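You operate a simulated robot arm through the tools that you are given. There is no shell and no other tool.

The job below is to be done with a simulated robot arm. You get a single attempt, and the scene is never put back.

## Task
Put the three bays in lever Q's row on air and test them together.
Fine: white desk; open the three levers of that row, press TEST once and leave the result on the grey display; leave the other levers shut.

Only the result counts: the job must be done as asked and must still hold three seconds after the hand-in. Knocking over, shifting, dropping, spilling or breaking anything else fails it.

## Robot
A 6-joint arm with a two-finger parallel gripper, fixed in place. Base frame: the origin is on the floor under the middle of its stand, x ahead of it, y to its left, z up; the work surface is at about z = 905. Lengths are in mm, angles in rad, forces in N, time in s.
With the tool pointing down near the work surface it reaches from about 240 to 660 mm from the base axis. Its first joint turns from -1.152 to 1.152 rad. Payload 2.9 kg.
Tool frame: the origin (TCP) lies between the finger pads and is the grasp point; the fingertips stand 30 mm ahead of it; z points along the fingers, y is the line along which they close. The gripper opens to 110 mm. The fingers are 20 mm wide and 10 mm thick; the gripper's body (48 by 112 mm) begins 55 mm behind the TCP.
Orientation is told as [roll, pitch, yaw] about the base's x, y, z axes, in that order, counted from this pose: with the fingers straight down and closing along the base's y, the tool's x points along the base's -x, its y along +y and its z along -z.

## Interface
- The arm moves only by the tool send_rows. Its argument "rows" is a list of rows, each an object (a shift or turn left out is 0, a gripper value left out holds the last) with "translation": the shift along the tool's x, y, z in mm, a list of three; "delta_rot": the turn, a rotation vector about the tool's x, y, z in rad, a list of three; "gripper": the finger opening in mm, from 0 to 110. In form: [{"translation": [dx, dy, dz], "delta_rot": [wx, wy, wz], "gripper": gripper}, ...]. A call has 1 to 20 rows; each row shifts and turns the commanded pose from where the row before left it, along the tool's axes as they then stand. Each row takes 0.2 s and may step no farther than 50 mm and 0.15 rad from the row before; otherwise, or with a gripper value out of range, the whole call is refused. A pose out of reach is approached as far as the arm can. The call stops where the force on the tool passes 40 N (or 10 N more than at its start, if that is more) or the arm is blocked; 0.2 s more then pass. Each finger travels about 108 mm/s and halts on what it meets, pressing with about 44 N; the grip force reading is that of the motor and also rises with nothing between the fingers. The clock runs only during rows and for 0.2 s after the last one: add rows that do not move to give the fingers time. The reply holds the time, the measured pose of the TCP, the force on the tool along the base axes, the opening and the grip force, in the units named above and with some noise, with the torque about the TCP (base axes, N m) and any sound that the robot's microphone picked up, and new pictures: "show" is both (left out), scene, wrist or none.
- Cameras (640 x 400 px; columns grow to the right, rows downward): "scene" is fixed at [90.6, 445.7, 1398.4]; the picture's right is [-0.68, -0.73, 0.00], its down [-0.39, 0.37, -0.84] and it looks along [0.62, -0.58, -0.54] (base axes); focal length 214 px, centre (320, 200). "wrist" rides on the gripper at [72, 17, -103] in the tool frame; the picture's right is [-0.23, 0.97, 0.00], its down [-0.76, -0.18, -0.62] and it looks along [-0.61, -0.14, 0.78] (tool axes); focal length 222 px, centre (320, 200). There is no depth. A picture from a camera that has moved, and an enlarged one, comes with that camera's place and axes in the base frame and with its lens. The place of the scene camera against the robot may be out by one fixed shift of up to 18 mm in any direction.
- zoom(camera, box): a new picture of the part [left, top, right, bottom] of that camera's present view, enlarged. It takes no simulated time.
- finish_job(): hands the job in; it is judged then, once.

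Places have to be worked out from the pictures, the camera data and where the tool is seen. Open the gripper and draw the arm clear of the work before you hand the job in, unless the task says otherwise.

The tools are called after ">>>" by a JSON object that holds its "name" and its "arguments". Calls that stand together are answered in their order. send_rows: Moves the arm, as the interface text tells. Its arguments: {"type":"object","properties":{"rows":{"type":"array"},"show":{"type":"string","enum":["both","scene","wrist","none"]}},"required":["rows"]} The other tools are called the same way: zoom (camera, box) takes an enlarged picture of a part of a camera's view; finish_job () hands the job in.

At the start:

```text
time_s: 0.0
tcp_pos: [318.3, -12.3, 1329.9]
tool_rot: [-0.001, 0.001, -0.001]
wrist_force: [1.1, 0.2, -0.9]
torque: [0.02, 0.02, 0.01]
width: 110.0
grasp_force: 0.0
```

scene: 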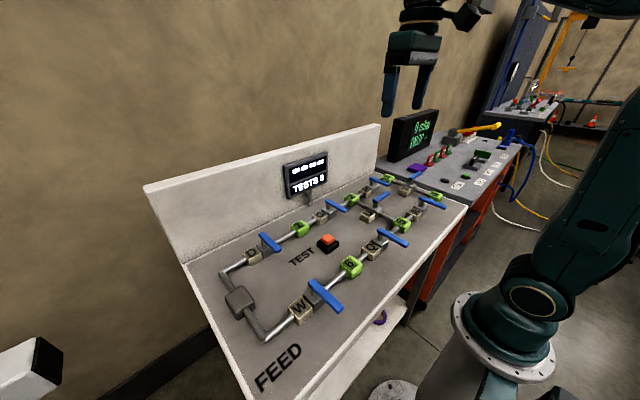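
wrist: 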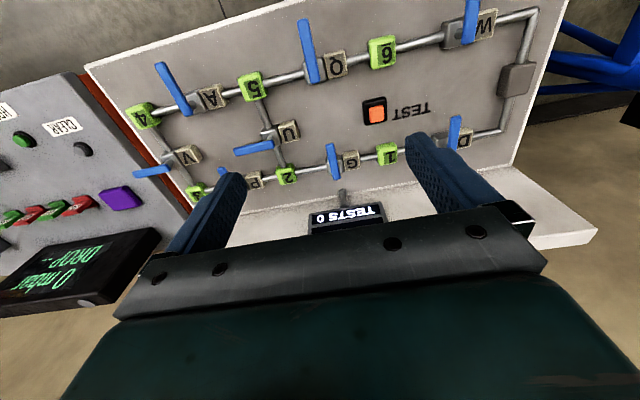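

I'll look closely at the panel first, to read the labels and how the levers are arranged.

>>> {"name": "zoom", "arguments": {"camera": "wrist", "box": [100, 0, 340, 200]}}

>>> {"name": "zoom", "arguments": {"camera": "wrist", "box": [320, 0, 560, 200]}}

>>> {"name": "zoom", "arguments": {"camera": "scene", "box": [200, 200, 360, 360]}}

>>> {"name": "zoom", "arguments": {"camera": "scene", "box": [320, 160, 460, 260]}}

>>> {"name": "zoom", "arguments": {"camera": "scene", "box": [270, 140, 350, 200]}}

```text
2.00 times, centred on (220, 100) of wrist
camera zoom: at [245.2, 5.7, 1433.6], right [0.23, 0.97, 0.0], down [0.76, -0.18, 0.62], along [0.61, -0.14, -0.78], focal length 444 px, centre (520, 400)
```

zoom: 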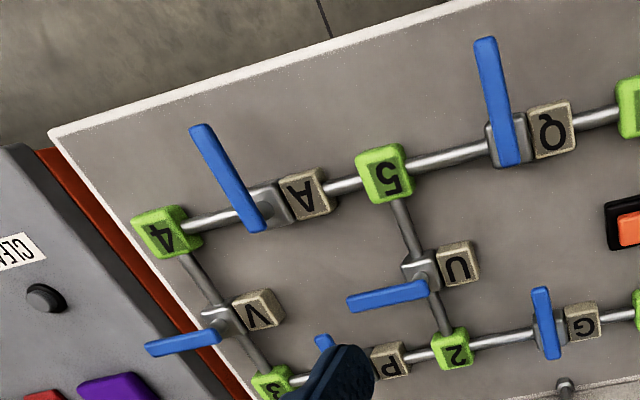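

```text
2.00 times, centred on (440, 100) of wrist
camera zoom: at [245.2, 5.7, 1433.6], right [0.23, 0.97, 0.0], down [0.76, -0.18, 0.62], along [0.61, -0.14, -0.78], focal length 444 px, centre (80, 400)
```

zoom: 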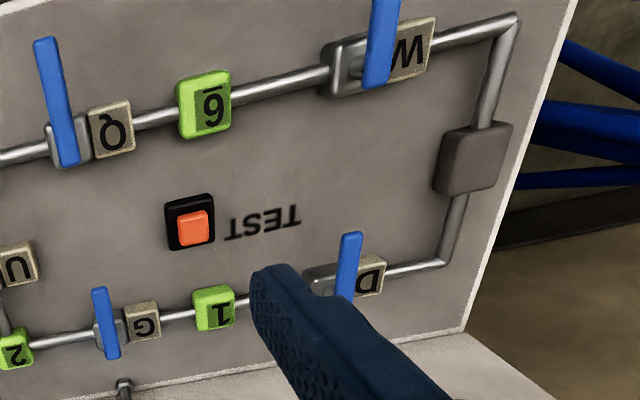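

```text
2.50 times, centred on (280, 280) of scene
camera zoom: at [90.6, 445.7, 1398.4], right [-0.68, -0.73, 0.0], down [-0.39, 0.37, -0.84], along [0.62, -0.58, -0.54], focal length 536 px, centre (420, 0)
```

zoom: 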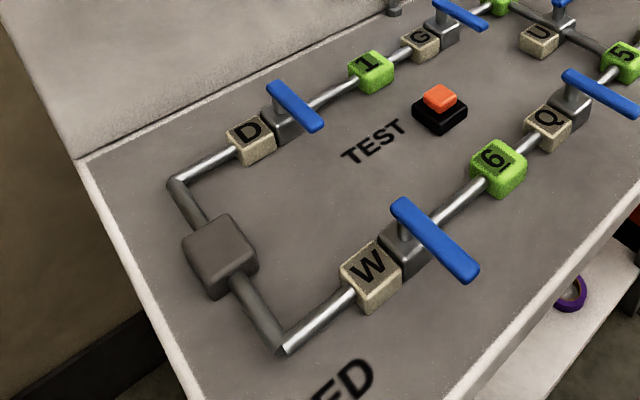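

```text
4.00 times, centred on (390, 210) of scene
camera zoom: at [90.6, 445.7, 1398.4], right [-0.68, -0.73, 0.0], down [-0.39, 0.37, -0.84], along [0.62, -0.58, -0.54], focal length 858 px, centre (40, 160)
```

zoom: 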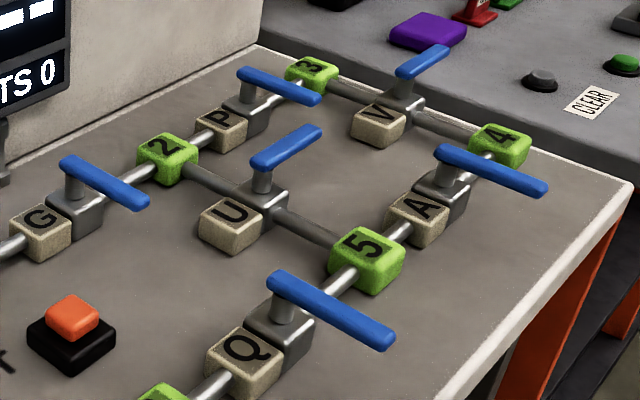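

```text
6.67 times, centred on (310, 170) of scene
camera zoom: at [90.6, 445.7, 1398.4], right [-0.68, -0.73, 0.0], down [-0.39, 0.37, -0.84], along [0.62, -0.58, -0.54], focal length 1430 px, centre (387, 400)
```

zoom: 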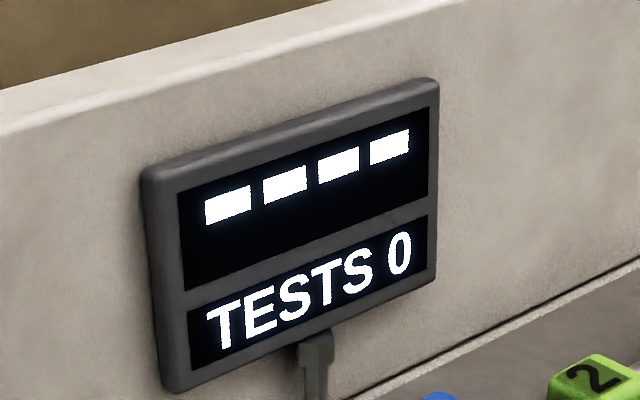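

The white desk's front row, nearest the robot, holds levers W, Q and A, and all the handles currently point across the pipe. I'll close the fingers and lower the arm for closer views, so I can triangulate heights and positions.

>>> {"name": "send_rows", "arguments": {"rows": [{"translation": [0, 0, 40], "gripper": 0}, {"translation": [0, 0, 40]}, {"translation": [0, 0, 40]}, {"translation": [0, 0, 10]}, {}]}}

```text
time_s: 1.2
tcp_pos: [318.5, -13.1, 1199.9]
tool_rot: [0.001, -0.002, 0.0]
wrist_force: [0.2, -0.8, 0.3]
torque: [0.02, 0.05, 0.01]
width: 0.0
grasp_force: 37.7
camera wrist: at [245.8, 5.4, 1303.3], right [0.23, 0.97, 0.0], down [0.76, -0.18, 0.62], along [0.61, -0.14, -0.78], focal length 222 px, centre (320, 200)
```

scene: 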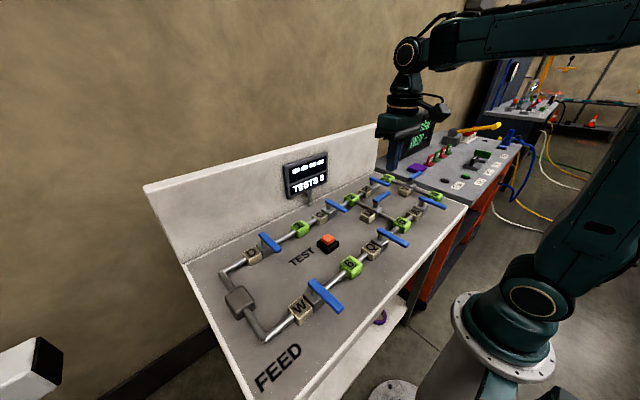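
wrist: 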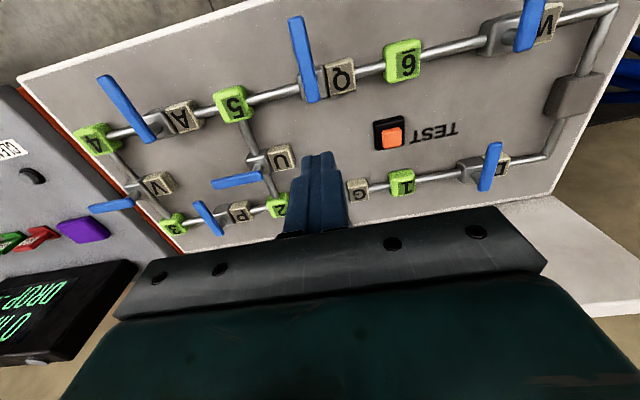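

Zooming in on this second view lets me measure pixel positions accurately.

>>> {"name": "zoom", "arguments": {"camera": "wrist", "box": [240, 0, 400, 110]}}

>>> {"name": "zoom", "arguments": {"camera": "wrist", "box": [60, 60, 220, 160]}}

>>> {"name": "zoom", "arguments": {"camera": "wrist", "box": [360, 80, 520, 180]}}

>>> {"name": "zoom", "arguments": {"camera": "wrist", "box": [470, 0, 630, 100]}}

```text
3.64 times, centred on (320, 55) of wrist
camera zoom: at [245.8, 5.4, 1303.3], right [0.23, 0.97, 0.0], down [0.76, -0.18, 0.62], along [0.61, -0.14, -0.78], focal length 808 px, centre (320, 727)
```

zoom: 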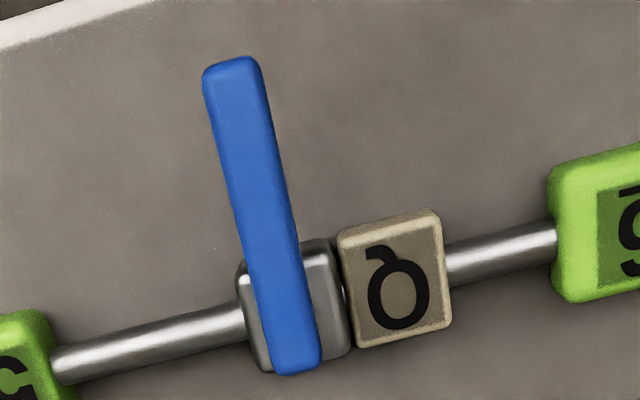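

```text
4.00 times, centred on (140, 110) of wrist
camera zoom: at [245.8, 5.4, 1303.3], right [0.23, 0.97, 0.0], down [0.76, -0.18, 0.62], along [0.61, -0.14, -0.78], focal length 888 px, centre (1040, 560)
```

zoom: 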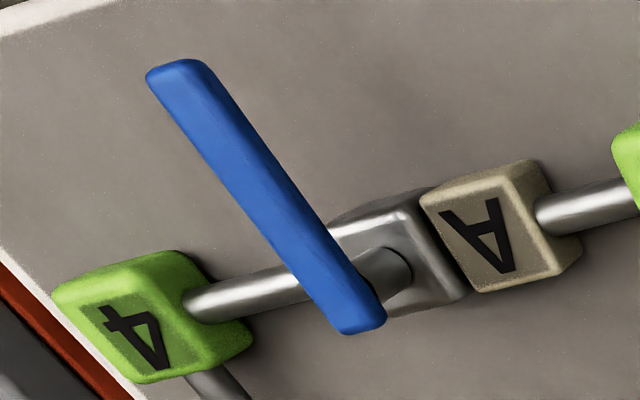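

```text
4.00 times, centred on (440, 130) of wrist
camera zoom: at [245.8, 5.4, 1303.3], right [0.23, 0.97, 0.0], down [0.76, -0.18, 0.62], along [0.61, -0.14, -0.78], focal length 888 px, centre (-160, 480)
```

zoom: 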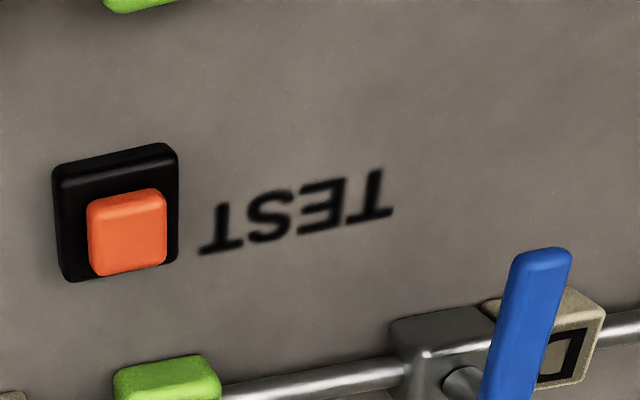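

```text
4.00 times, centred on (550, 50) of wrist
camera zoom: at [245.8, 5.4, 1303.3], right [0.23, 0.97, 0.0], down [0.76, -0.18, 0.62], along [0.61, -0.14, -0.78], focal length 888 px, centre (-600, 800)
```

zoom: 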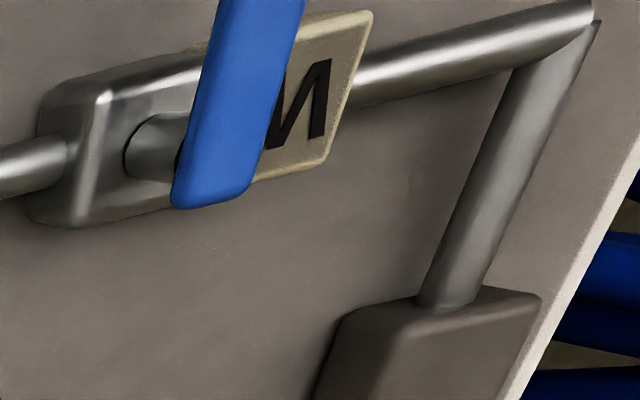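

Triangulating the two views puts the handle tops at about z = 967. The far ends of the handles are near x = 331, with W at y ≈ 249, Q at y ≈ -22 and A at y ≈ -289, and each handle runs about 95 mm towards the robot. I'll hover above Q's handle with the fingers straddling it and check the alignment.

>>> {"name": "send_rows", "arguments": {"rows": [{"translation": [15, -3, 40], "gripper": 50}, {"translation": [15, -3, 40]}, {"translation": [15, -2, 40]}, {"translation": [4, 0, 30]}, {}]}}

```text
time_s: 2.4
tcp_pos: [268.3, -18.4, 1048.0]
tool_rot: [0.0, 0.001, 0.0]
wrist_force: [-0.8, 0.3, 0.1]
torque: [-0.01, -0.02, 0.01]
width: 50.3
grasp_force: 0.1
camera wrist: at [195.5, -0.9, 1152.4], right [0.23, 0.97, 0.0], down [0.76, -0.18, 0.62], along [0.61, -0.14, -0.78], focal length 222 px, centre (320, 200)
```

scene: 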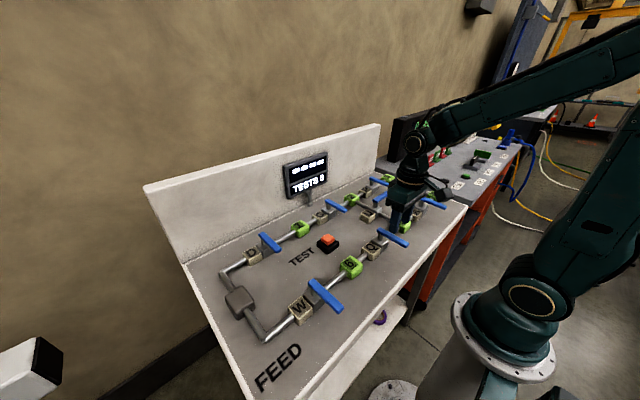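
wrist: 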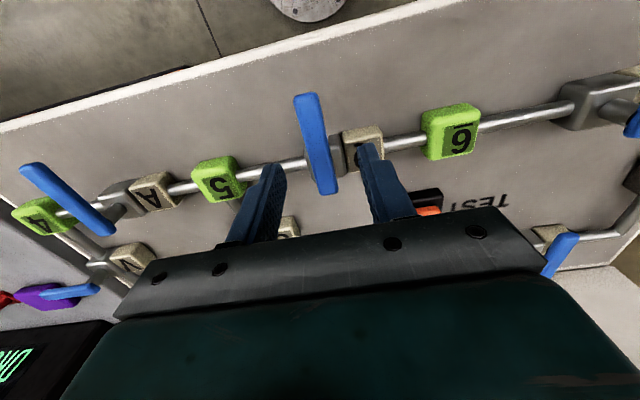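

The handle reads consistently: it runs from x ≈ 235 to 331 at y ≈ -22, with its top at z ≈ 967, and the pivot sits over the pipe at x ≈ 316. I'll lower the fingertips to about z = 951 on either side of it and narrow the gap.

>>> {"name": "send_rows", "arguments": {"rows": [{"translation": [4, -3.6, 33]}, {"translation": [0, 0, 34]}, {"gripper": 28}, {}]}}

```text
time_s: 3.4
tcp_pos: [264.1, -23.2, 982.5]
tool_rot: [0.001, 0.0, 0.001]
wrist_force: [0.1, 0.2, 1.0]
torque: [-0.03, -0.01, -0.01]
width: 28.3
grasp_force: 0.0
camera wrist: at [191.4, -6.0, 1086.2], right [0.23, 0.97, 0.0], down [0.76, -0.18, 0.62], along [0.61, -0.14, -0.78], focal length 222 px, centre (320, 200)
```

scene: 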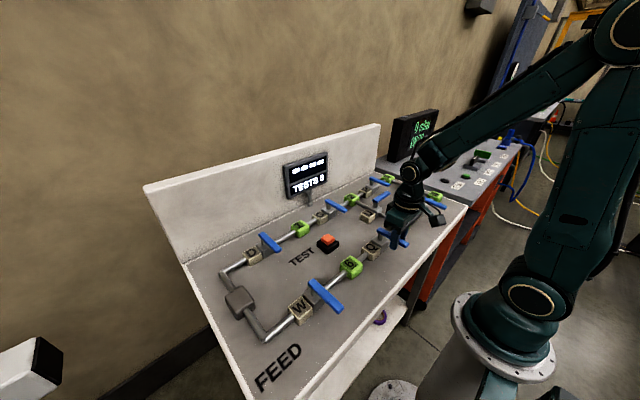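
wrist: 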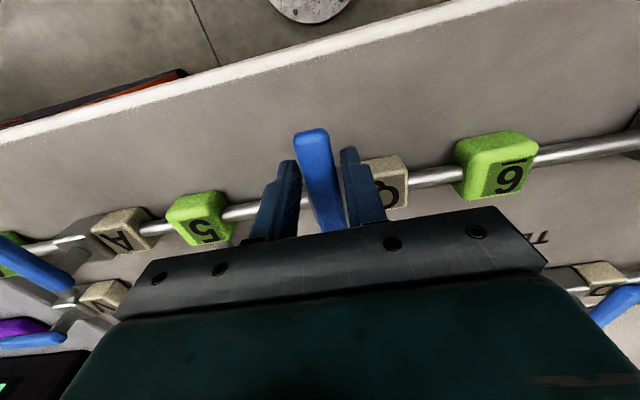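

>>> {"name": "zoom", "arguments": {"camera": "wrist", "box": [240, 110, 400, 210]}}

>>> {"name": "zoom", "arguments": {"camera": "scene", "box": [350, 190, 450, 260]}}

```text
4.00 times, centred on (320, 160) of wrist
camera zoom: at [191.4, -6.0, 1086.2], right [0.23, 0.97, 0.0], down [0.76, -0.18, 0.62], along [0.61, -0.14, -0.78], focal length 888 px, centre (320, 360)
```

zoom: 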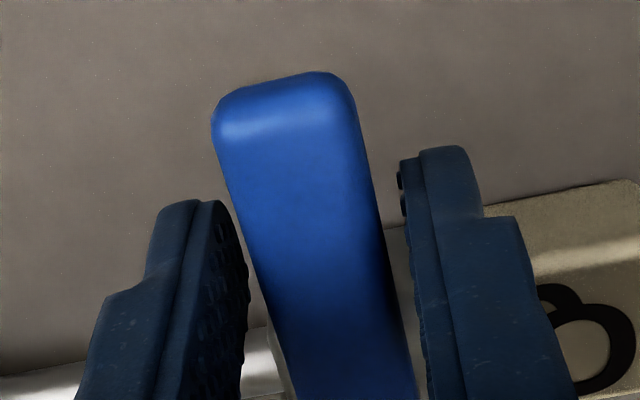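

```text
5.71 times, centred on (400, 225) of scene
camera zoom: at [90.6, 445.7, 1398.4], right [-0.68, -0.73, 0.0], down [-0.39, 0.37, -0.84], along [0.62, -0.58, -0.54], focal length 1226 px, centre (-137, 57)
```

zoom: 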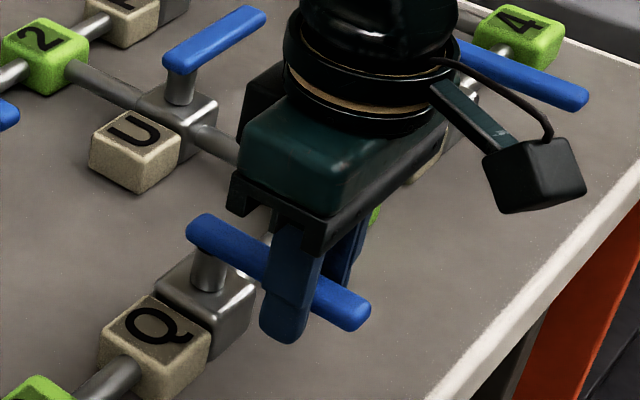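

The fingers sit neatly on either side of Q's handle, with the tips just below it and well above the blocks. I'll try a small arc towards -y about the pivot and watch the force.

>>> {"name": "send_rows", "arguments": {"rows": [{"translation": [-0.25, -5.2, 0], "delta_rot": [0, 0, -0.1]}, {"translation": [-0.25, -5.2, 0], "delta_rot": [0, 0, -0.1]}, {"translation": [-0.25, -5.2, 0], "delta_rot": [0, 0, -0.1]}]}}

```text
time_s: 4.2
tcp_pos: [266.6, -39.8, 981.1]
tool_rot: [-0.002, -0.001, 0.302]
wrist_force: [-0.1, -0.3, 0.0]
torque: [0.01, 0.01, -0.04]
width: 28.2
grasp_force: 0.2
camera wrist: at [192.4, -44.2, 1085.7], right [-0.07, 1.0, 0.0], down [0.78, 0.06, 0.62], along [0.62, 0.04, -0.78], focal length 222 px, centre (320, 200)
```

scene: 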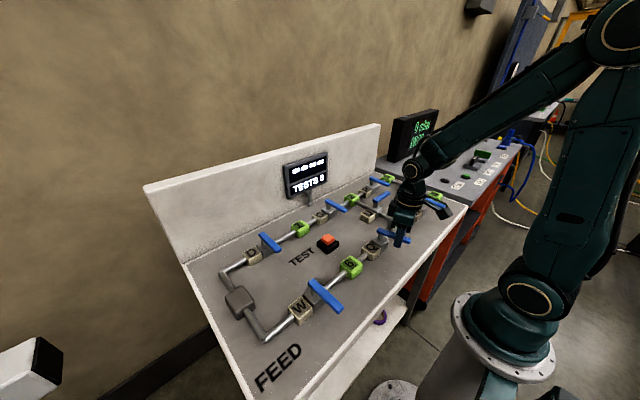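
wrist: 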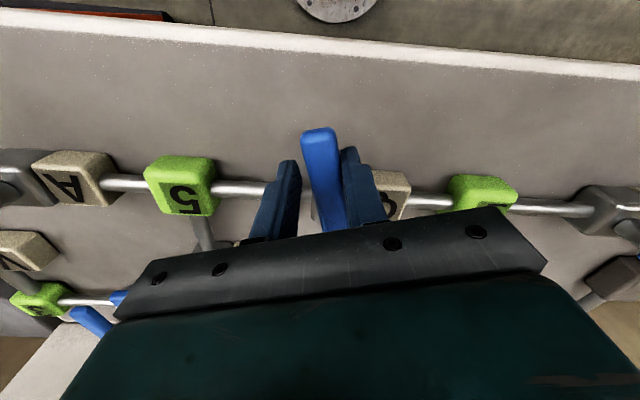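

The handle follows easily in that direction with almost no force, so I'll carry on around the arc.

>>> {"name": "send_rows", "arguments": {"rows": [{"translation": [-0.51, -7.26, 0], "delta_rot": [0, 0, -0.14]}, {"translation": [-0.51, -7.26, 0], "delta_rot": [0, 0, -0.14]}, {"translation": [-0.51, -7.26, 0], "delta_rot": [0, 0, -0.14]}, {"translation": [-0.51, -7.26, 0], "delta_rot": [0, 0, -0.14]}, {"translation": [-0.51, -7.26, 0], "delta_rot": [0, 0, -0.14]}, {"translation": [-0.51, -7.26, 0], "delta_rot": [0, 0, -0.14]}]}}

```text
time_s: 5.6
tcp_pos: [294.8, -71.5, 983.2]
tool_rot: [0.001, 0.0, 1.142]
wrist_force: [-0.3, -0.9, -0.7]
torque: [-0.01, 0.0, 0.0]
width: 28.2
grasp_force: 0.1
camera wrist: at [248.8, -129.7, 1087.2], right [-0.79, 0.61, 0.0], down [0.48, 0.62, 0.62], along [0.38, 0.49, -0.78], focal length 222 px, centre (320, 200)
```

scene: 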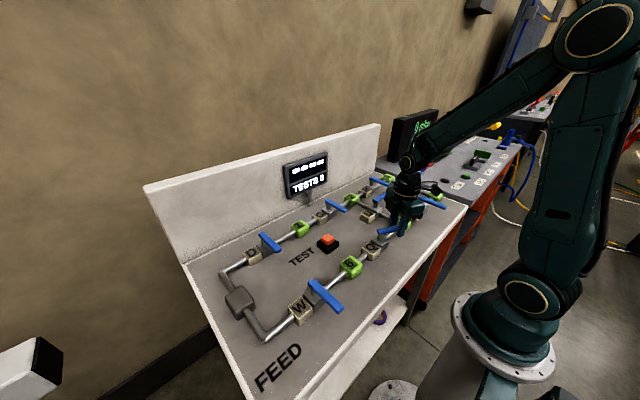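
wrist: 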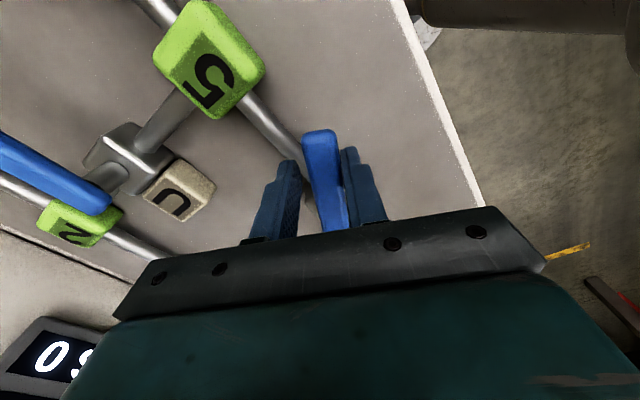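

It's still following smoothly at yaw 1.14. I'll bring it to about 1.56 rad and check for the stop.

>>> {"name": "send_rows", "arguments": {"rows": [{"translation": [-0.51, -7.26, 0], "delta_rot": [0, 0, -0.14]}, {"translation": [-0.51, -7.26, 0], "delta_rot": [0, 0, -0.14]}, {"translation": [-0.51, -7.26, 0], "delta_rot": [0, 0, -0.14]}]}}

```text
time_s: 6.4
tcp_pos: [314.7, -75.5, 983.9]
tool_rot: [0.0, 0.0, 1.561]
wrist_force: [0.2, -0.3, 0.4]
torque: [0.01, 0.03, 0.02]
width: 28.0
grasp_force: 0.2
camera wrist: at [298.0, -147.7, 1086.3], right [-0.97, 0.24, 0.0], down [0.18, 0.76, 0.62], along [0.15, 0.61, -0.78], focal length 222 px, centre (320, 200)
```

scene: 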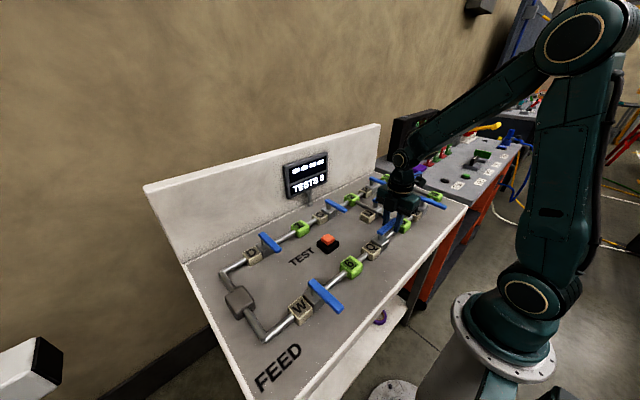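
wrist: 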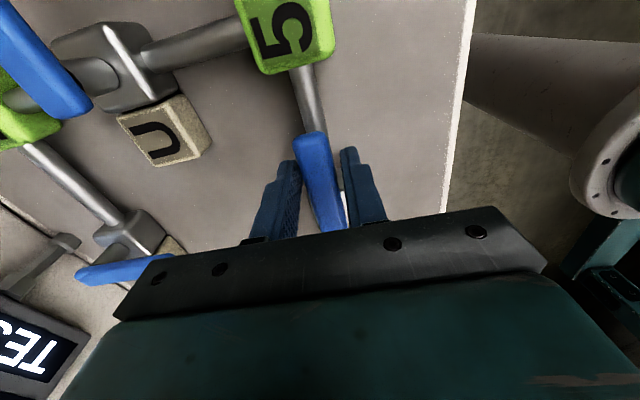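

The handle now lies nearly over the pipe. I'll nudge a little further to see whether there's a stop, and zoom in after.

>>> {"name": "send_rows", "arguments": {"rows": [{"translation": [-0.2, -4, 0], "delta_rot": [0, 0, -0.08]}, {}]}}

>>> {"name": "zoom", "arguments": {"camera": "wrist", "box": [220, 60, 420, 220]}}

>>> {"name": "zoom", "arguments": {"camera": "scene", "box": [350, 180, 450, 260]}}

```text
time_s: 7.0
tcp_pos: [318.7, -75.8, 984.0]
tool_rot: [0.0, 0.0, 1.64]
wrist_force: [-2.7, 0.7, 0.1]
torque: [0.05, 0.04, -0.03]
width: 29.6
grasp_force: 1.7
camera wrist: at [307.8, -148.4, 1086.4], right [-0.99, 0.16, 0.0], down [0.12, 0.77, 0.62], along [0.1, 0.61, -0.78], focal length 222 px, centre (320, 200)
```

scene: 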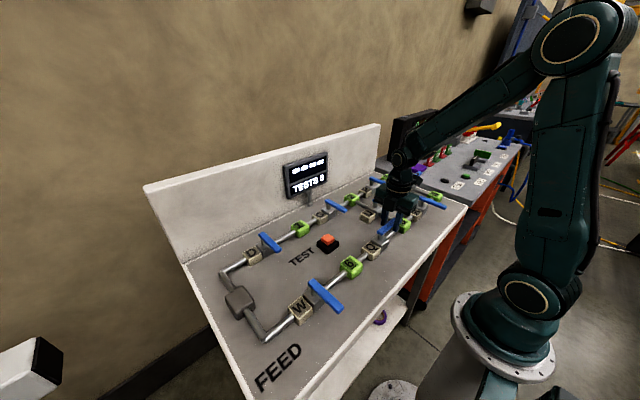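
wrist: 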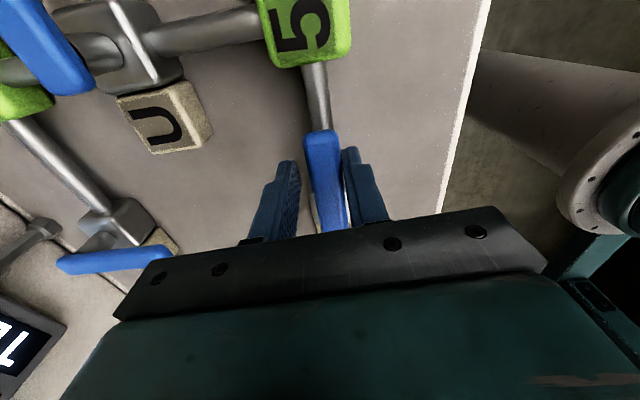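

```text
2.50 times, centred on (320, 140) of wrist
camera zoom: at [307.8, -148.4, 1086.4], right [-0.99, 0.16, 0.0], down [0.12, 0.77, 0.62], along [0.1, 0.61, -0.78], focal length 555 px, centre (320, 350)
```

zoom: 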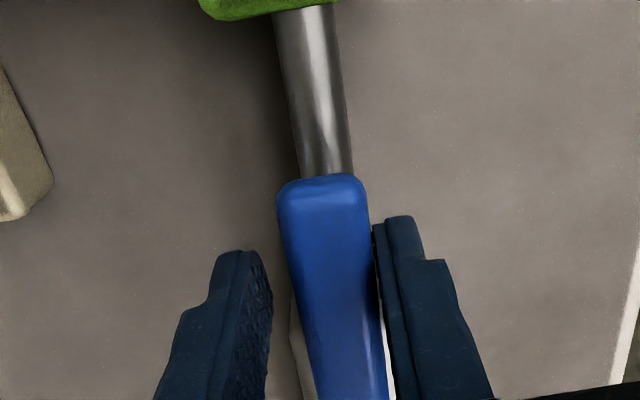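

```text
5.00 times, centred on (400, 220) of scene
camera zoom: at [90.5, 445.7, 1398.4], right [-0.68, -0.73, 0.0], down [-0.39, 0.37, -0.84], along [0.62, -0.58, -0.54], focal length 1072 px, centre (-80, 100)
```

zoom: 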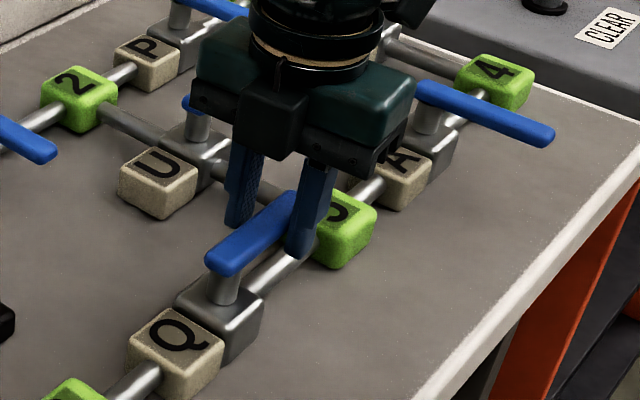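

Q's handle is now parallel to the pipe, and the light resistance suggests it has reached its stop. I'll open the fingers, lift straight up and turn the tool back to yaw 0.

>>> {"name": "send_rows", "arguments": {"rows": [{"gripper": 46}, {"translation": [0, 0, -40]}, {"translation": [0, 0, -40]}, {"delta_rot": [0, 0, 0.149]}, {"delta_rot": [0, 0, 0.149]}, {"delta_rot": [0, 0, 0.149]}, {"delta_rot": [0, 0, 0.149]}, {"delta_rot": [0, 0, 0.149]}, {"delta_rot": [0, 0, 0.149]}, {"delta_rot": [0, 0, 0.149]}, {"delta_rot": [0, 0, 0.149]}, {"delta_rot": [0, 0, 0.149]}, {"delta_rot": [0, 0, 0.149]}, {"delta_rot": [0, 0, 0.149]}, {}]}}

>>> {"name": "zoom", "arguments": {"camera": "scene", "box": [260, 180, 460, 320]}}

```text
time_s: 10.2
tcp_pos: [319.0, -75.8, 1062.9]
tool_rot: [0.0, 0.0, -0.001]
wrist_force: [-0.1, 0.6, 0.1]
torque: [0.0, -0.01, -0.01]
width: 46.2
grasp_force: 0.1
camera wrist: at [248.0, -58.2, 1166.5], right [0.23, 0.97, 0.0], down [0.76, -0.18, 0.62], along [0.61, -0.14, -0.78], focal length 222 px, centre (320, 200)
```

scene: 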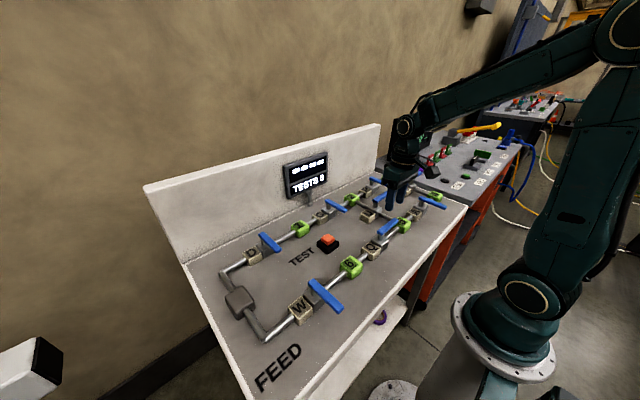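
wrist: 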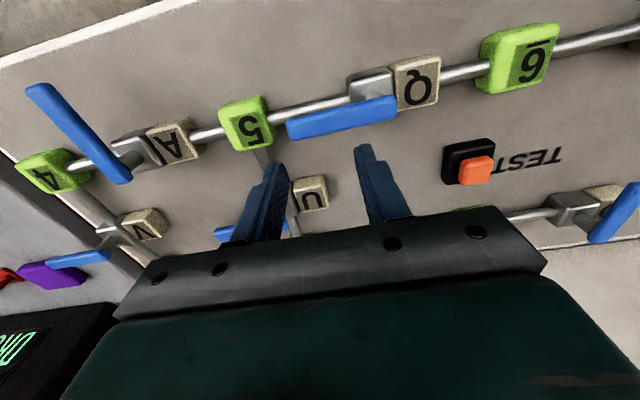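

```text
2.86 times, centred on (360, 250) of scene
camera zoom: at [90.6, 445.7, 1398.4], right [-0.68, -0.73, 0.0], down [-0.39, 0.37, -0.84], along [0.62, -0.58, -0.54], focal length 613 px, centre (206, 57)
```

zoom: 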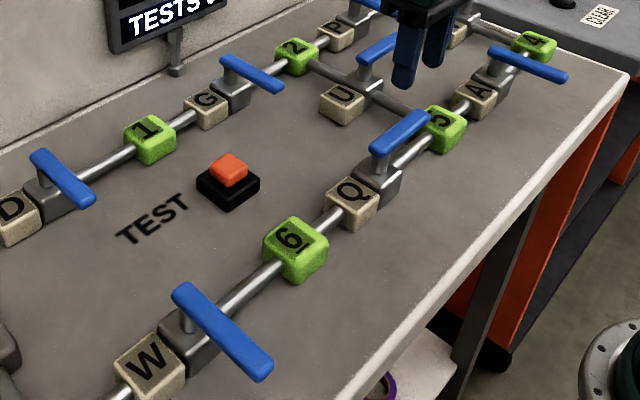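

Q is open and lies along its pipe. Next I'll move over lever A's handle at around (264, -290).

>>> {"name": "send_rows", "arguments": {"rows": [{"translation": [11, -43, 0]}, {"translation": [11, -43, 0]}, {"translation": [11, -43, 0]}, {"translation": [11, -43, 0]}, {"translation": [11, -42, 0]}, {}]}}

>>> {"name": "zoom", "arguments": {"camera": "wrist", "box": [220, 60, 420, 220]}}

```text
time_s: 11.6
tcp_pos: [267.3, -290.0, 1059.0]
tool_rot: [-0.001, 0.001, -0.001]
wrist_force: [0.7, -0.6, -0.2]
torque: [0.02, 0.01, -0.01]
width: 46.0
grasp_force: 0.0
camera wrist: at [194.7, -272.2, 1163.4], right [0.23, 0.97, 0.0], down [0.76, -0.18, 0.62], along [0.61, -0.14, -0.78], focal length 222 px, centre (320, 200)
```

scene: 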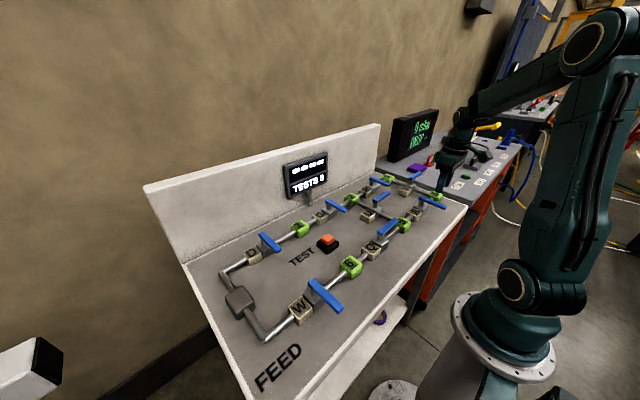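
wrist: 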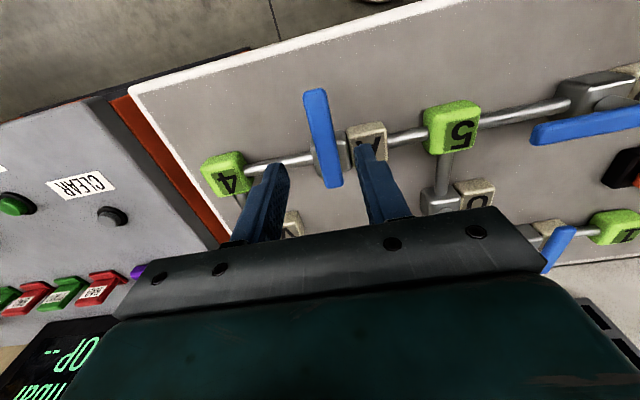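

```text
2.50 times, centred on (320, 140) of wrist
camera zoom: at [194.7, -272.2, 1163.4], right [0.23, 0.97, 0.0], down [0.76, -0.18, 0.62], along [0.61, -0.14, -0.78], focal length 555 px, centre (320, 350)
```

zoom: 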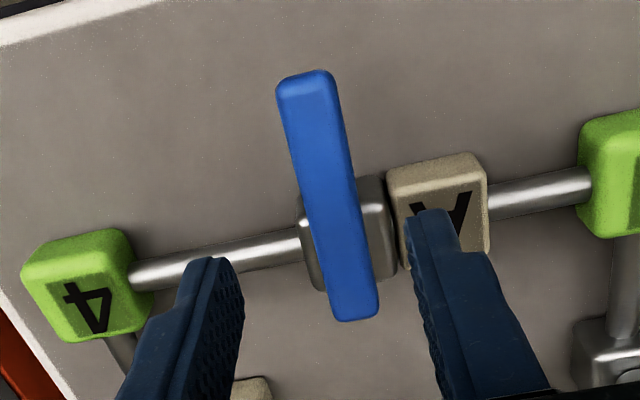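

A's handle runs from x ≈ 237 to 333 at y ≈ -287. I'll lower over it, narrow the fingers and check the fit before sweeping.

>>> {"name": "send_rows", "arguments": {"rows": [{"translation": [3.3, 3, 38]}, {"translation": [0, 0, 39]}, {"gripper": 28}, {}]}}

>>> {"name": "zoom", "arguments": {"camera": "wrist", "box": [220, 80, 420, 220]}}

```text
time_s: 12.6
tcp_pos: [261.8, -288.2, 985.7]
tool_rot: [-0.001, -0.001, 0.0]
wrist_force: [-0.5, -0.7, -0.3]
torque: [-0.03, -0.01, -0.02]
width: 27.9
grasp_force: 0.0
camera wrist: at [189.7, -270.7, 1089.4], right [0.23, 0.97, 0.0], down [0.76, -0.18, 0.62], along [0.61, -0.14, -0.78], focal length 222 px, centre (320, 200)
```

scene: 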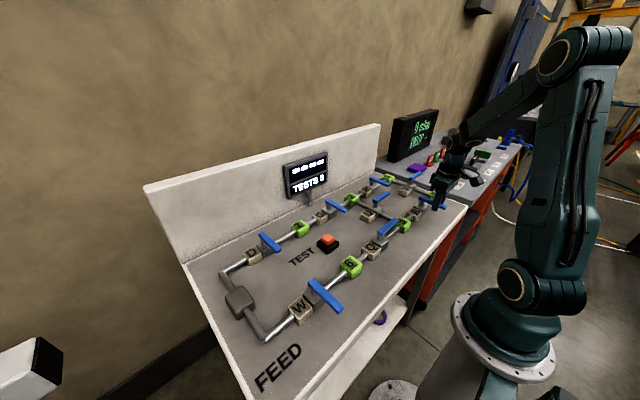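
wrist: 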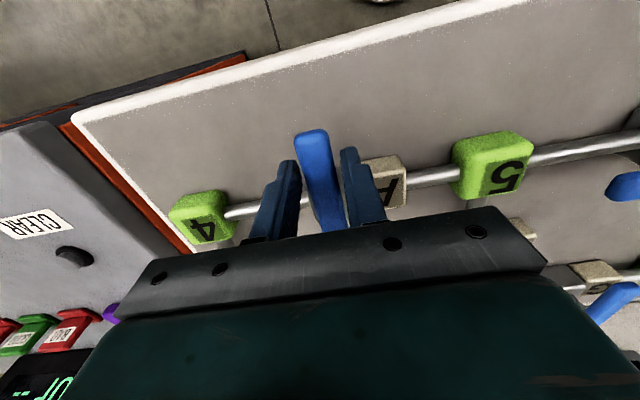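

```text
2.86 times, centred on (320, 150) of wrist
camera zoom: at [189.7, -270.7, 1089.4], right [0.23, 0.97, 0.0], down [0.76, -0.18, 0.62], along [0.61, -0.14, -0.78], focal length 635 px, centre (320, 343)
```

zoom: 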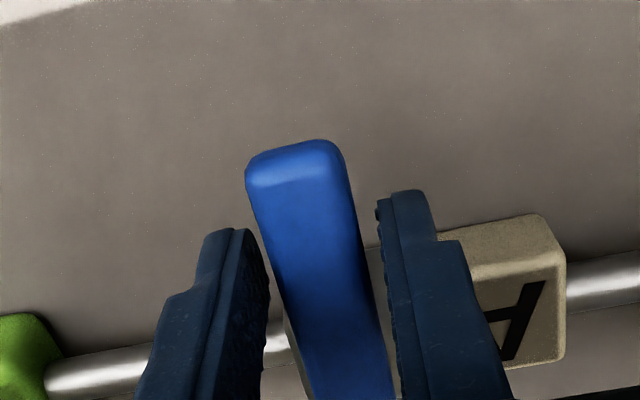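

The fit matches what I had on Q. I'll sweep A towards -y about the pivot, starting with 6 rows.

>>> {"name": "send_rows", "arguments": {"rows": [{"translation": [-0.5, -7.6, 3], "delta_rot": [0, 0, -0.14]}, {"translation": [-0.54, -7.6, 0], "delta_rot": [0, 0, -0.14]}, {"translation": [-0.54, -7.6, 0], "delta_rot": [0, 0, -0.14]}, {"translation": [-0.54, -7.6, 0], "delta_rot": [0, 0, -0.14]}, {"translation": [-0.54, -7.6, 0], "delta_rot": [0, 0, -0.14]}, {"translation": [-0.54, -7.6, 0], "delta_rot": [0, 0, -0.14]}]}}

```text
time_s: 14.0
tcp_pos: [281.6, -328.1, 984.4]
tool_rot: [-0.001, 0.0, 0.843]
wrist_force: [-0.7, 0.7, 0.3]
torque: [0.02, -0.01, 0.02]
width: 28.2
grasp_force: 0.4
camera wrist: at [220.4, -369.8, 1087.7], right [-0.58, 0.82, 0.0], down [0.64, 0.45, 0.62], along [0.51, 0.36, -0.78], focal length 222 px, centre (320, 200)
```

scene: 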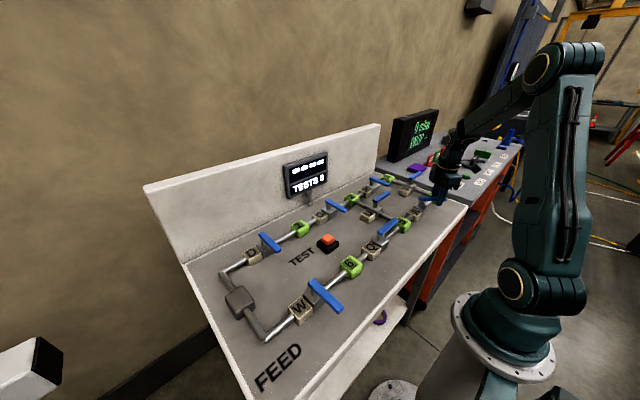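
wrist: 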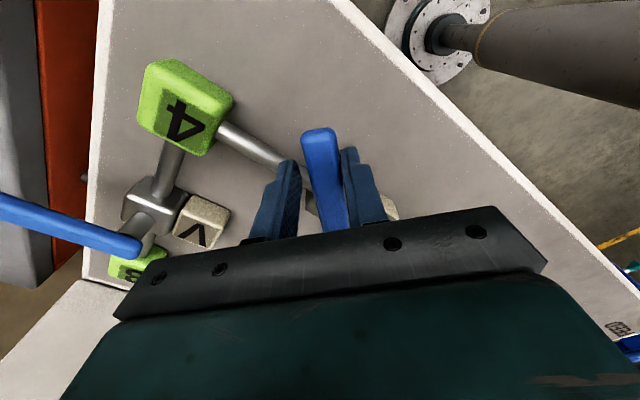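

A follows smoothly and the wrist still has free travel, so I'll continue to about 1.54 rad.

>>> {"name": "send_rows", "arguments": {"rows": [{"translation": [-0.54, -7.6, 0], "delta_rot": [0, 0, -0.14]}, {"translation": [-0.54, -7.6, 0], "delta_rot": [0, 0, -0.14]}, {"translation": [-0.54, -7.6, 0], "delta_rot": [0, 0, -0.14]}, {"translation": [-0.54, -7.6, 0], "delta_rot": [0, 0, -0.14]}, {"translation": [-0.54, -7.6, 0], "delta_rot": [0, 0, -0.14]}]}}

>>> {"name": "zoom", "arguments": {"camera": "wrist", "box": [220, 60, 420, 220]}}

```text
time_s: 15.2
tcp_pos: [312.8, -341.1, 982.8]
tool_rot: [0.001, 0.002, 1.544]
wrist_force: [-0.3, -1.0, 1.1]
torque: [0.04, -0.03, 0.01]
width: 28.1
grasp_force: 0.1
camera wrist: at [296.1, -412.4, 1086.2], right [-0.97, 0.25, 0.0], down [0.2, 0.76, 0.62], along [0.16, 0.6, -0.78], focal length 222 px, centre (320, 200)
```

scene: 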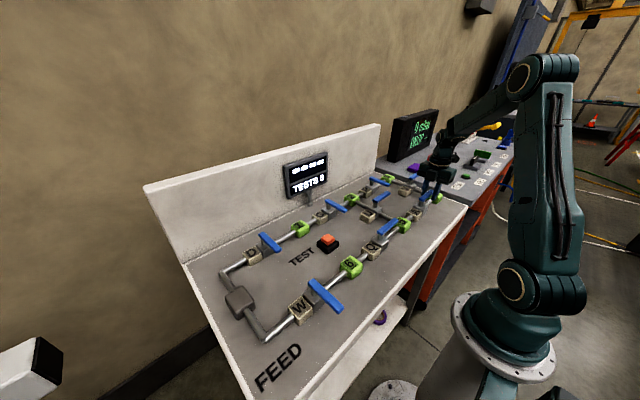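
wrist: 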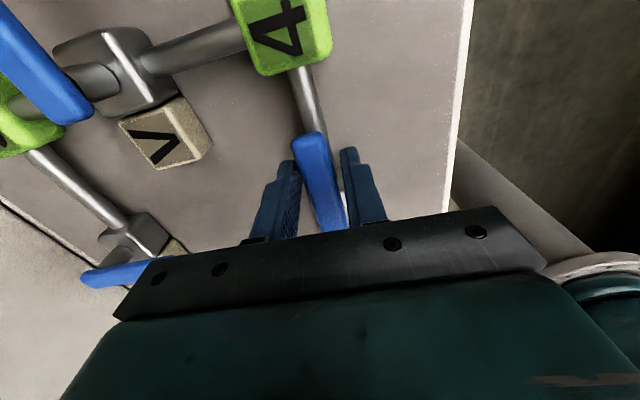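

```text
2.50 times, centred on (320, 140) of wrist
camera zoom: at [296.1, -412.4, 1086.2], right [-0.97, 0.25, 0.0], down [0.2, 0.76, 0.62], along [0.16, 0.6, -0.78], focal length 555 px, centre (320, 350)
```

zoom: 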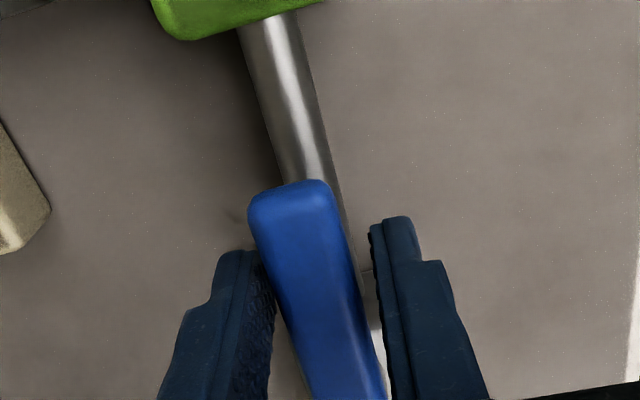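

A has swung ahead of the finger and now lies along the pipe. I'll give it the same small final nudge against the stop.

>>> {"name": "send_rows", "arguments": {"rows": [{"translation": [-0.2, -5, 0], "delta_rot": [0, 0, -0.1]}, {}], "show": "wrist"}}

>>> {"name": "zoom", "arguments": {"camera": "wrist", "box": [220, 60, 420, 220]}}

```text
time_s: 15.8
tcp_pos: [319.3, -342.0, 981.3]
tool_rot: [0.002, 0.0, 1.64]
wrist_force: [-4.2, 1.8, -0.6]
torque: [0.07, 0.02, -0.08]
width: 30.0
grasp_force: 2.2
camera wrist: at [308.2, -414.5, 1085.7], right [-0.99, 0.16, 0.0], down [0.13, 0.77, 0.62], along [0.1, 0.62, -0.78], focal length 222 px, centre (320, 200)
```

wrist: 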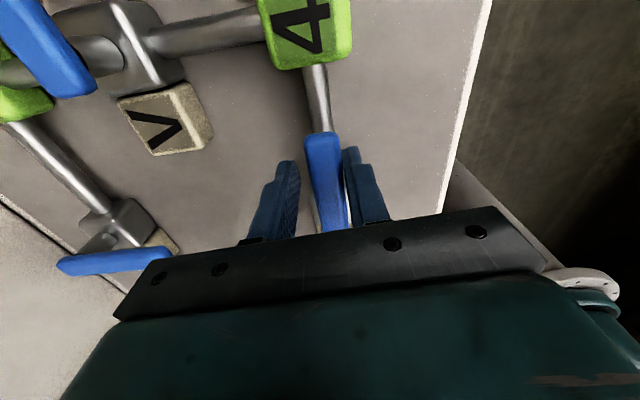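

```text
2.50 times, centred on (320, 140) of wrist
camera zoom: at [308.2, -414.5, 1085.7], right [-0.99, 0.16, 0.0], down [0.13, 0.77, 0.62], along [0.1, 0.62, -0.78], focal length 555 px, centre (320, 350)
```

zoom: 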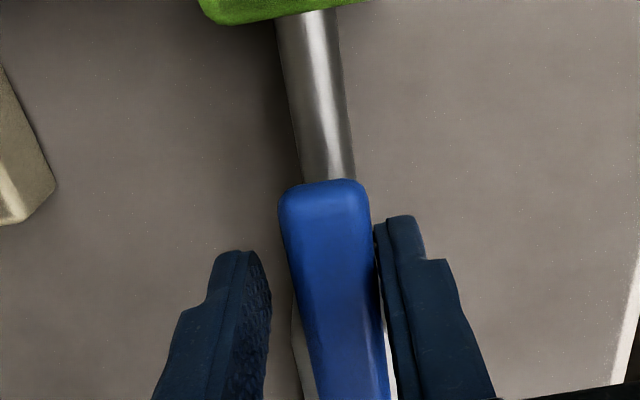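

A is open at its stop. I'll back off, lift and turn the tool back to yaw 0.

>>> {"name": "send_rows", "arguments": {"rows": [{"gripper": 46}, {"translation": [0, 0, -40]}, {"translation": [0, 0, -45]}, {"delta_rot": [0, 0, 0.149]}, {"delta_rot": [0, 0, 0.149]}, {"delta_rot": [0, 0, 0.149]}, {"delta_rot": [0, 0, 0.149]}, {"delta_rot": [0, 0, 0.149]}, {"delta_rot": [0, 0, 0.149]}, {"delta_rot": [0, 0, 0.149]}, {"delta_rot": [0, 0, 0.149]}, {"delta_rot": [0, 0, 0.149]}, {"delta_rot": [0, 0, 0.149]}, {"delta_rot": [0, 0, 0.149]}, {}], "show": "scene"}}

>>> {"name": "zoom", "arguments": {"camera": "scene", "box": [340, 160, 460, 250]}}

```text
time_s: 19.0
tcp_pos: [319.2, -340.9, 1069.2]
tool_rot: [0.0, 0.0, -0.002]
wrist_force: [0.0, -0.4, 1.0]
torque: [0.01, 0.03, 0.0]
width: 46.0
grasp_force: 0.1
```

scene: 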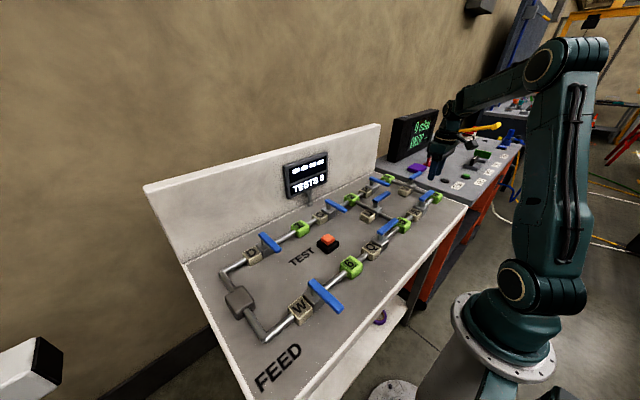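

```text
4.44 times, centred on (400, 205) of scene
camera zoom: at [90.6, 445.7, 1398.4], right [-0.68, -0.73, 0.0], down [-0.39, 0.37, -0.84], along [0.62, -0.58, -0.54], focal length 953 px, centre (-36, 178)
```

zoom: 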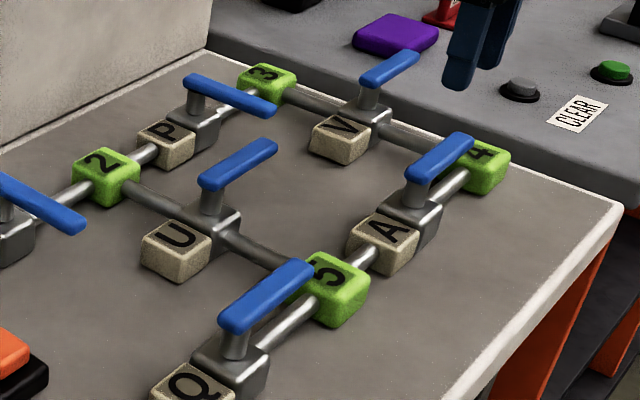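

Q and A both lie along the front pipe, and U, V and P haven't moved. Now I'll travel at height to lever W.

>>> {"name": "send_rows", "arguments": {"rows": [{"translation": [4, 45.4, 0]}, {"translation": [4, 45.4, 0]}, {"translation": [4, 45.4, 0]}, {"translation": [4, 45.4, 0]}, {"translation": [4, 45.4, 0]}, {"translation": [4, 45.4, 0]}, {"translation": [4, 45.4, 0]}, {"translation": [4, 45.4, 0]}, {"translation": [4, 45.4, 0]}, {"translation": [4, 45.4, 0]}, {"translation": [4, 45.4, 0]}, {"translation": [4, 45.4, 0]}, {"translation": [4, 45.2, 0]}, {}]}}

>>> {"name": "zoom", "arguments": {"camera": "wrist", "box": [220, 60, 420, 220]}}

```text
time_s: 22.0
tcp_pos: [267.7, 249.8, 1067.9]
tool_rot: [0.0, 0.0, 0.0]
wrist_force: [-0.2, 0.1, 0.3]
torque: [-0.01, 0.0, 0.0]
width: 46.0
grasp_force: 0.0
camera wrist: at [195.6, 266.9, 1170.8], right [0.23, 0.97, 0.0], down [0.76, -0.18, 0.62], along [0.61, -0.14, -0.78], focal length 222 px, centre (320, 200)
```

scene: 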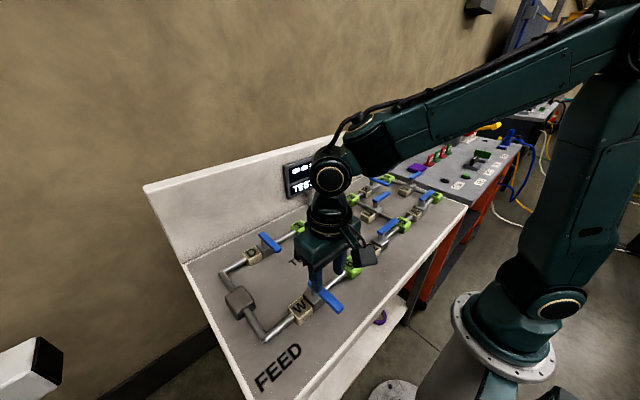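
wrist: 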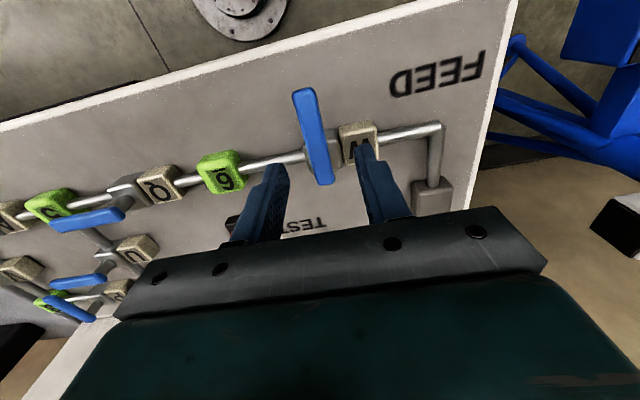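

```text
2.50 times, centred on (320, 140) of wrist
camera zoom: at [195.6, 266.9, 1170.8], right [0.23, 0.97, 0.0], down [0.76, -0.18, 0.62], along [0.61, -0.14, -0.78], focal length 555 px, centre (320, 350)
```

zoom: 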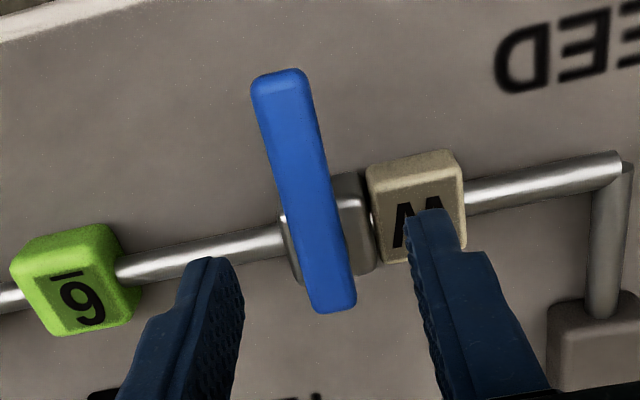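

W's handle is at y ≈ 243, from x ≈ 237 to 333. I'll shift about 7 mm towards -y, lower and close in on it.

>>> {"name": "send_rows", "arguments": {"rows": [{"translation": [4.5, -6.8, 25]}, {"translation": [0, 0, 30]}, {"translation": [0, 0, 30]}, {"gripper": 28}, {}]}}

>>> {"name": "zoom", "arguments": {"camera": "wrist", "box": [220, 80, 420, 220]}}

```text
time_s: 23.2
tcp_pos: [262.8, 240.4, 980.4]
tool_rot: [0.0, 0.0, 0.0]
wrist_force: [-0.5, 0.8, -0.3]
torque: [0.01, 0.05, 0.01]
width: 28.4
grasp_force: 0.0
camera wrist: at [190.6, 257.6, 1084.3], right [0.23, 0.97, 0.0], down [0.76, -0.18, 0.62], along [0.61, -0.14, -0.78], focal length 222 px, centre (320, 200)
```

scene: 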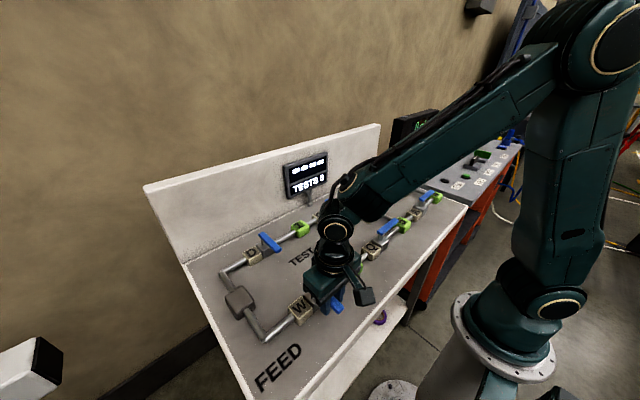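
wrist: 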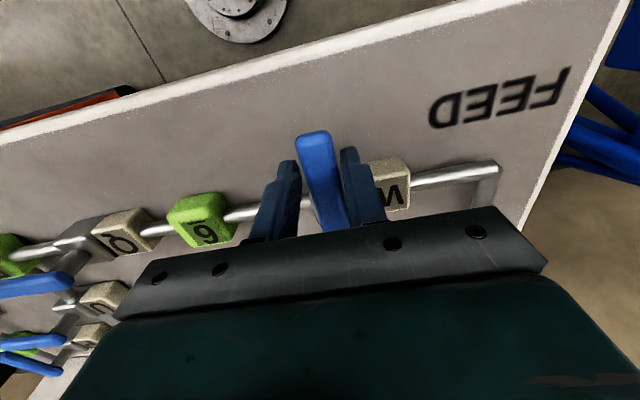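

```text
2.86 times, centred on (320, 150) of wrist
camera zoom: at [190.6, 257.6, 1084.3], right [0.23, 0.97, 0.0], down [0.76, -0.18, 0.62], along [0.61, -0.14, -0.78], focal length 635 px, centre (320, 343)
```

zoom: 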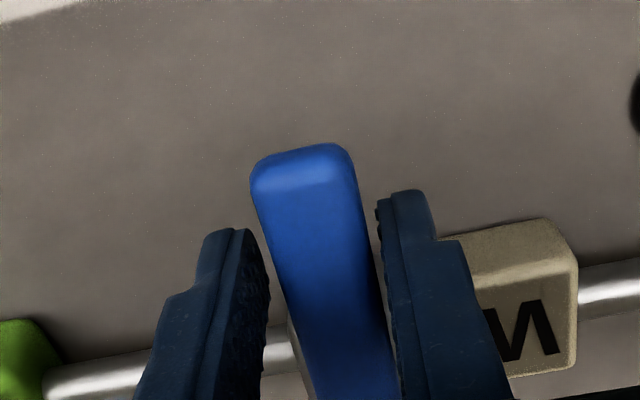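

The handle is centred well enough between the fingers, so I'll sweep W towards -y on the same arc.

>>> {"name": "send_rows", "arguments": {"rows": [{"translation": [-0.54, -7.6, 0], "delta_rot": [0, 0, -0.14]}, {"translation": [-0.54, -7.6, 0], "delta_rot": [0, 0, -0.14]}, {"translation": [-0.54, -7.6, 0], "delta_rot": [0, 0, -0.14]}, {"translation": [-0.54, -7.6, 0], "delta_rot": [0, 0, -0.14]}, {"translation": [-0.54, -7.6, 0], "delta_rot": [0, 0, -0.14]}, {"translation": [-0.54, -7.6, 0], "delta_rot": [0, 0, -0.14]}], "show": "wrist"}}

```text
time_s: 24.6
tcp_pos: [280.3, 201.9, 983.4]
tool_rot: [0.0, -0.001, 0.841]
wrist_force: [-0.7, -0.3, 0.7]
torque: [-0.03, 0.0, 0.0]
width: 28.2
grasp_force: 0.3
camera wrist: at [219.9, 158.9, 1086.2], right [-0.58, 0.82, 0.0], down [0.64, 0.45, 0.62], along [0.51, 0.36, -0.78], focal length 222 px, centre (320, 200)
```

wrist: 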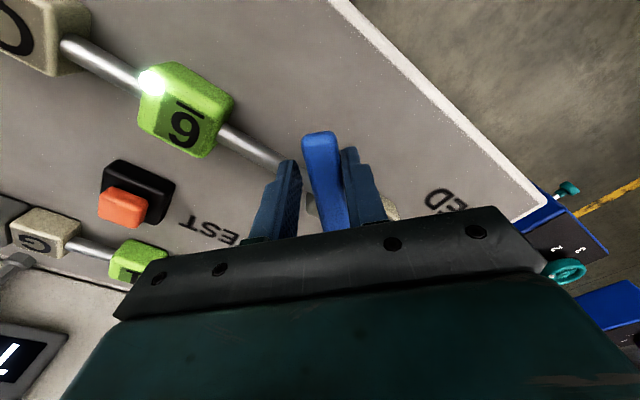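

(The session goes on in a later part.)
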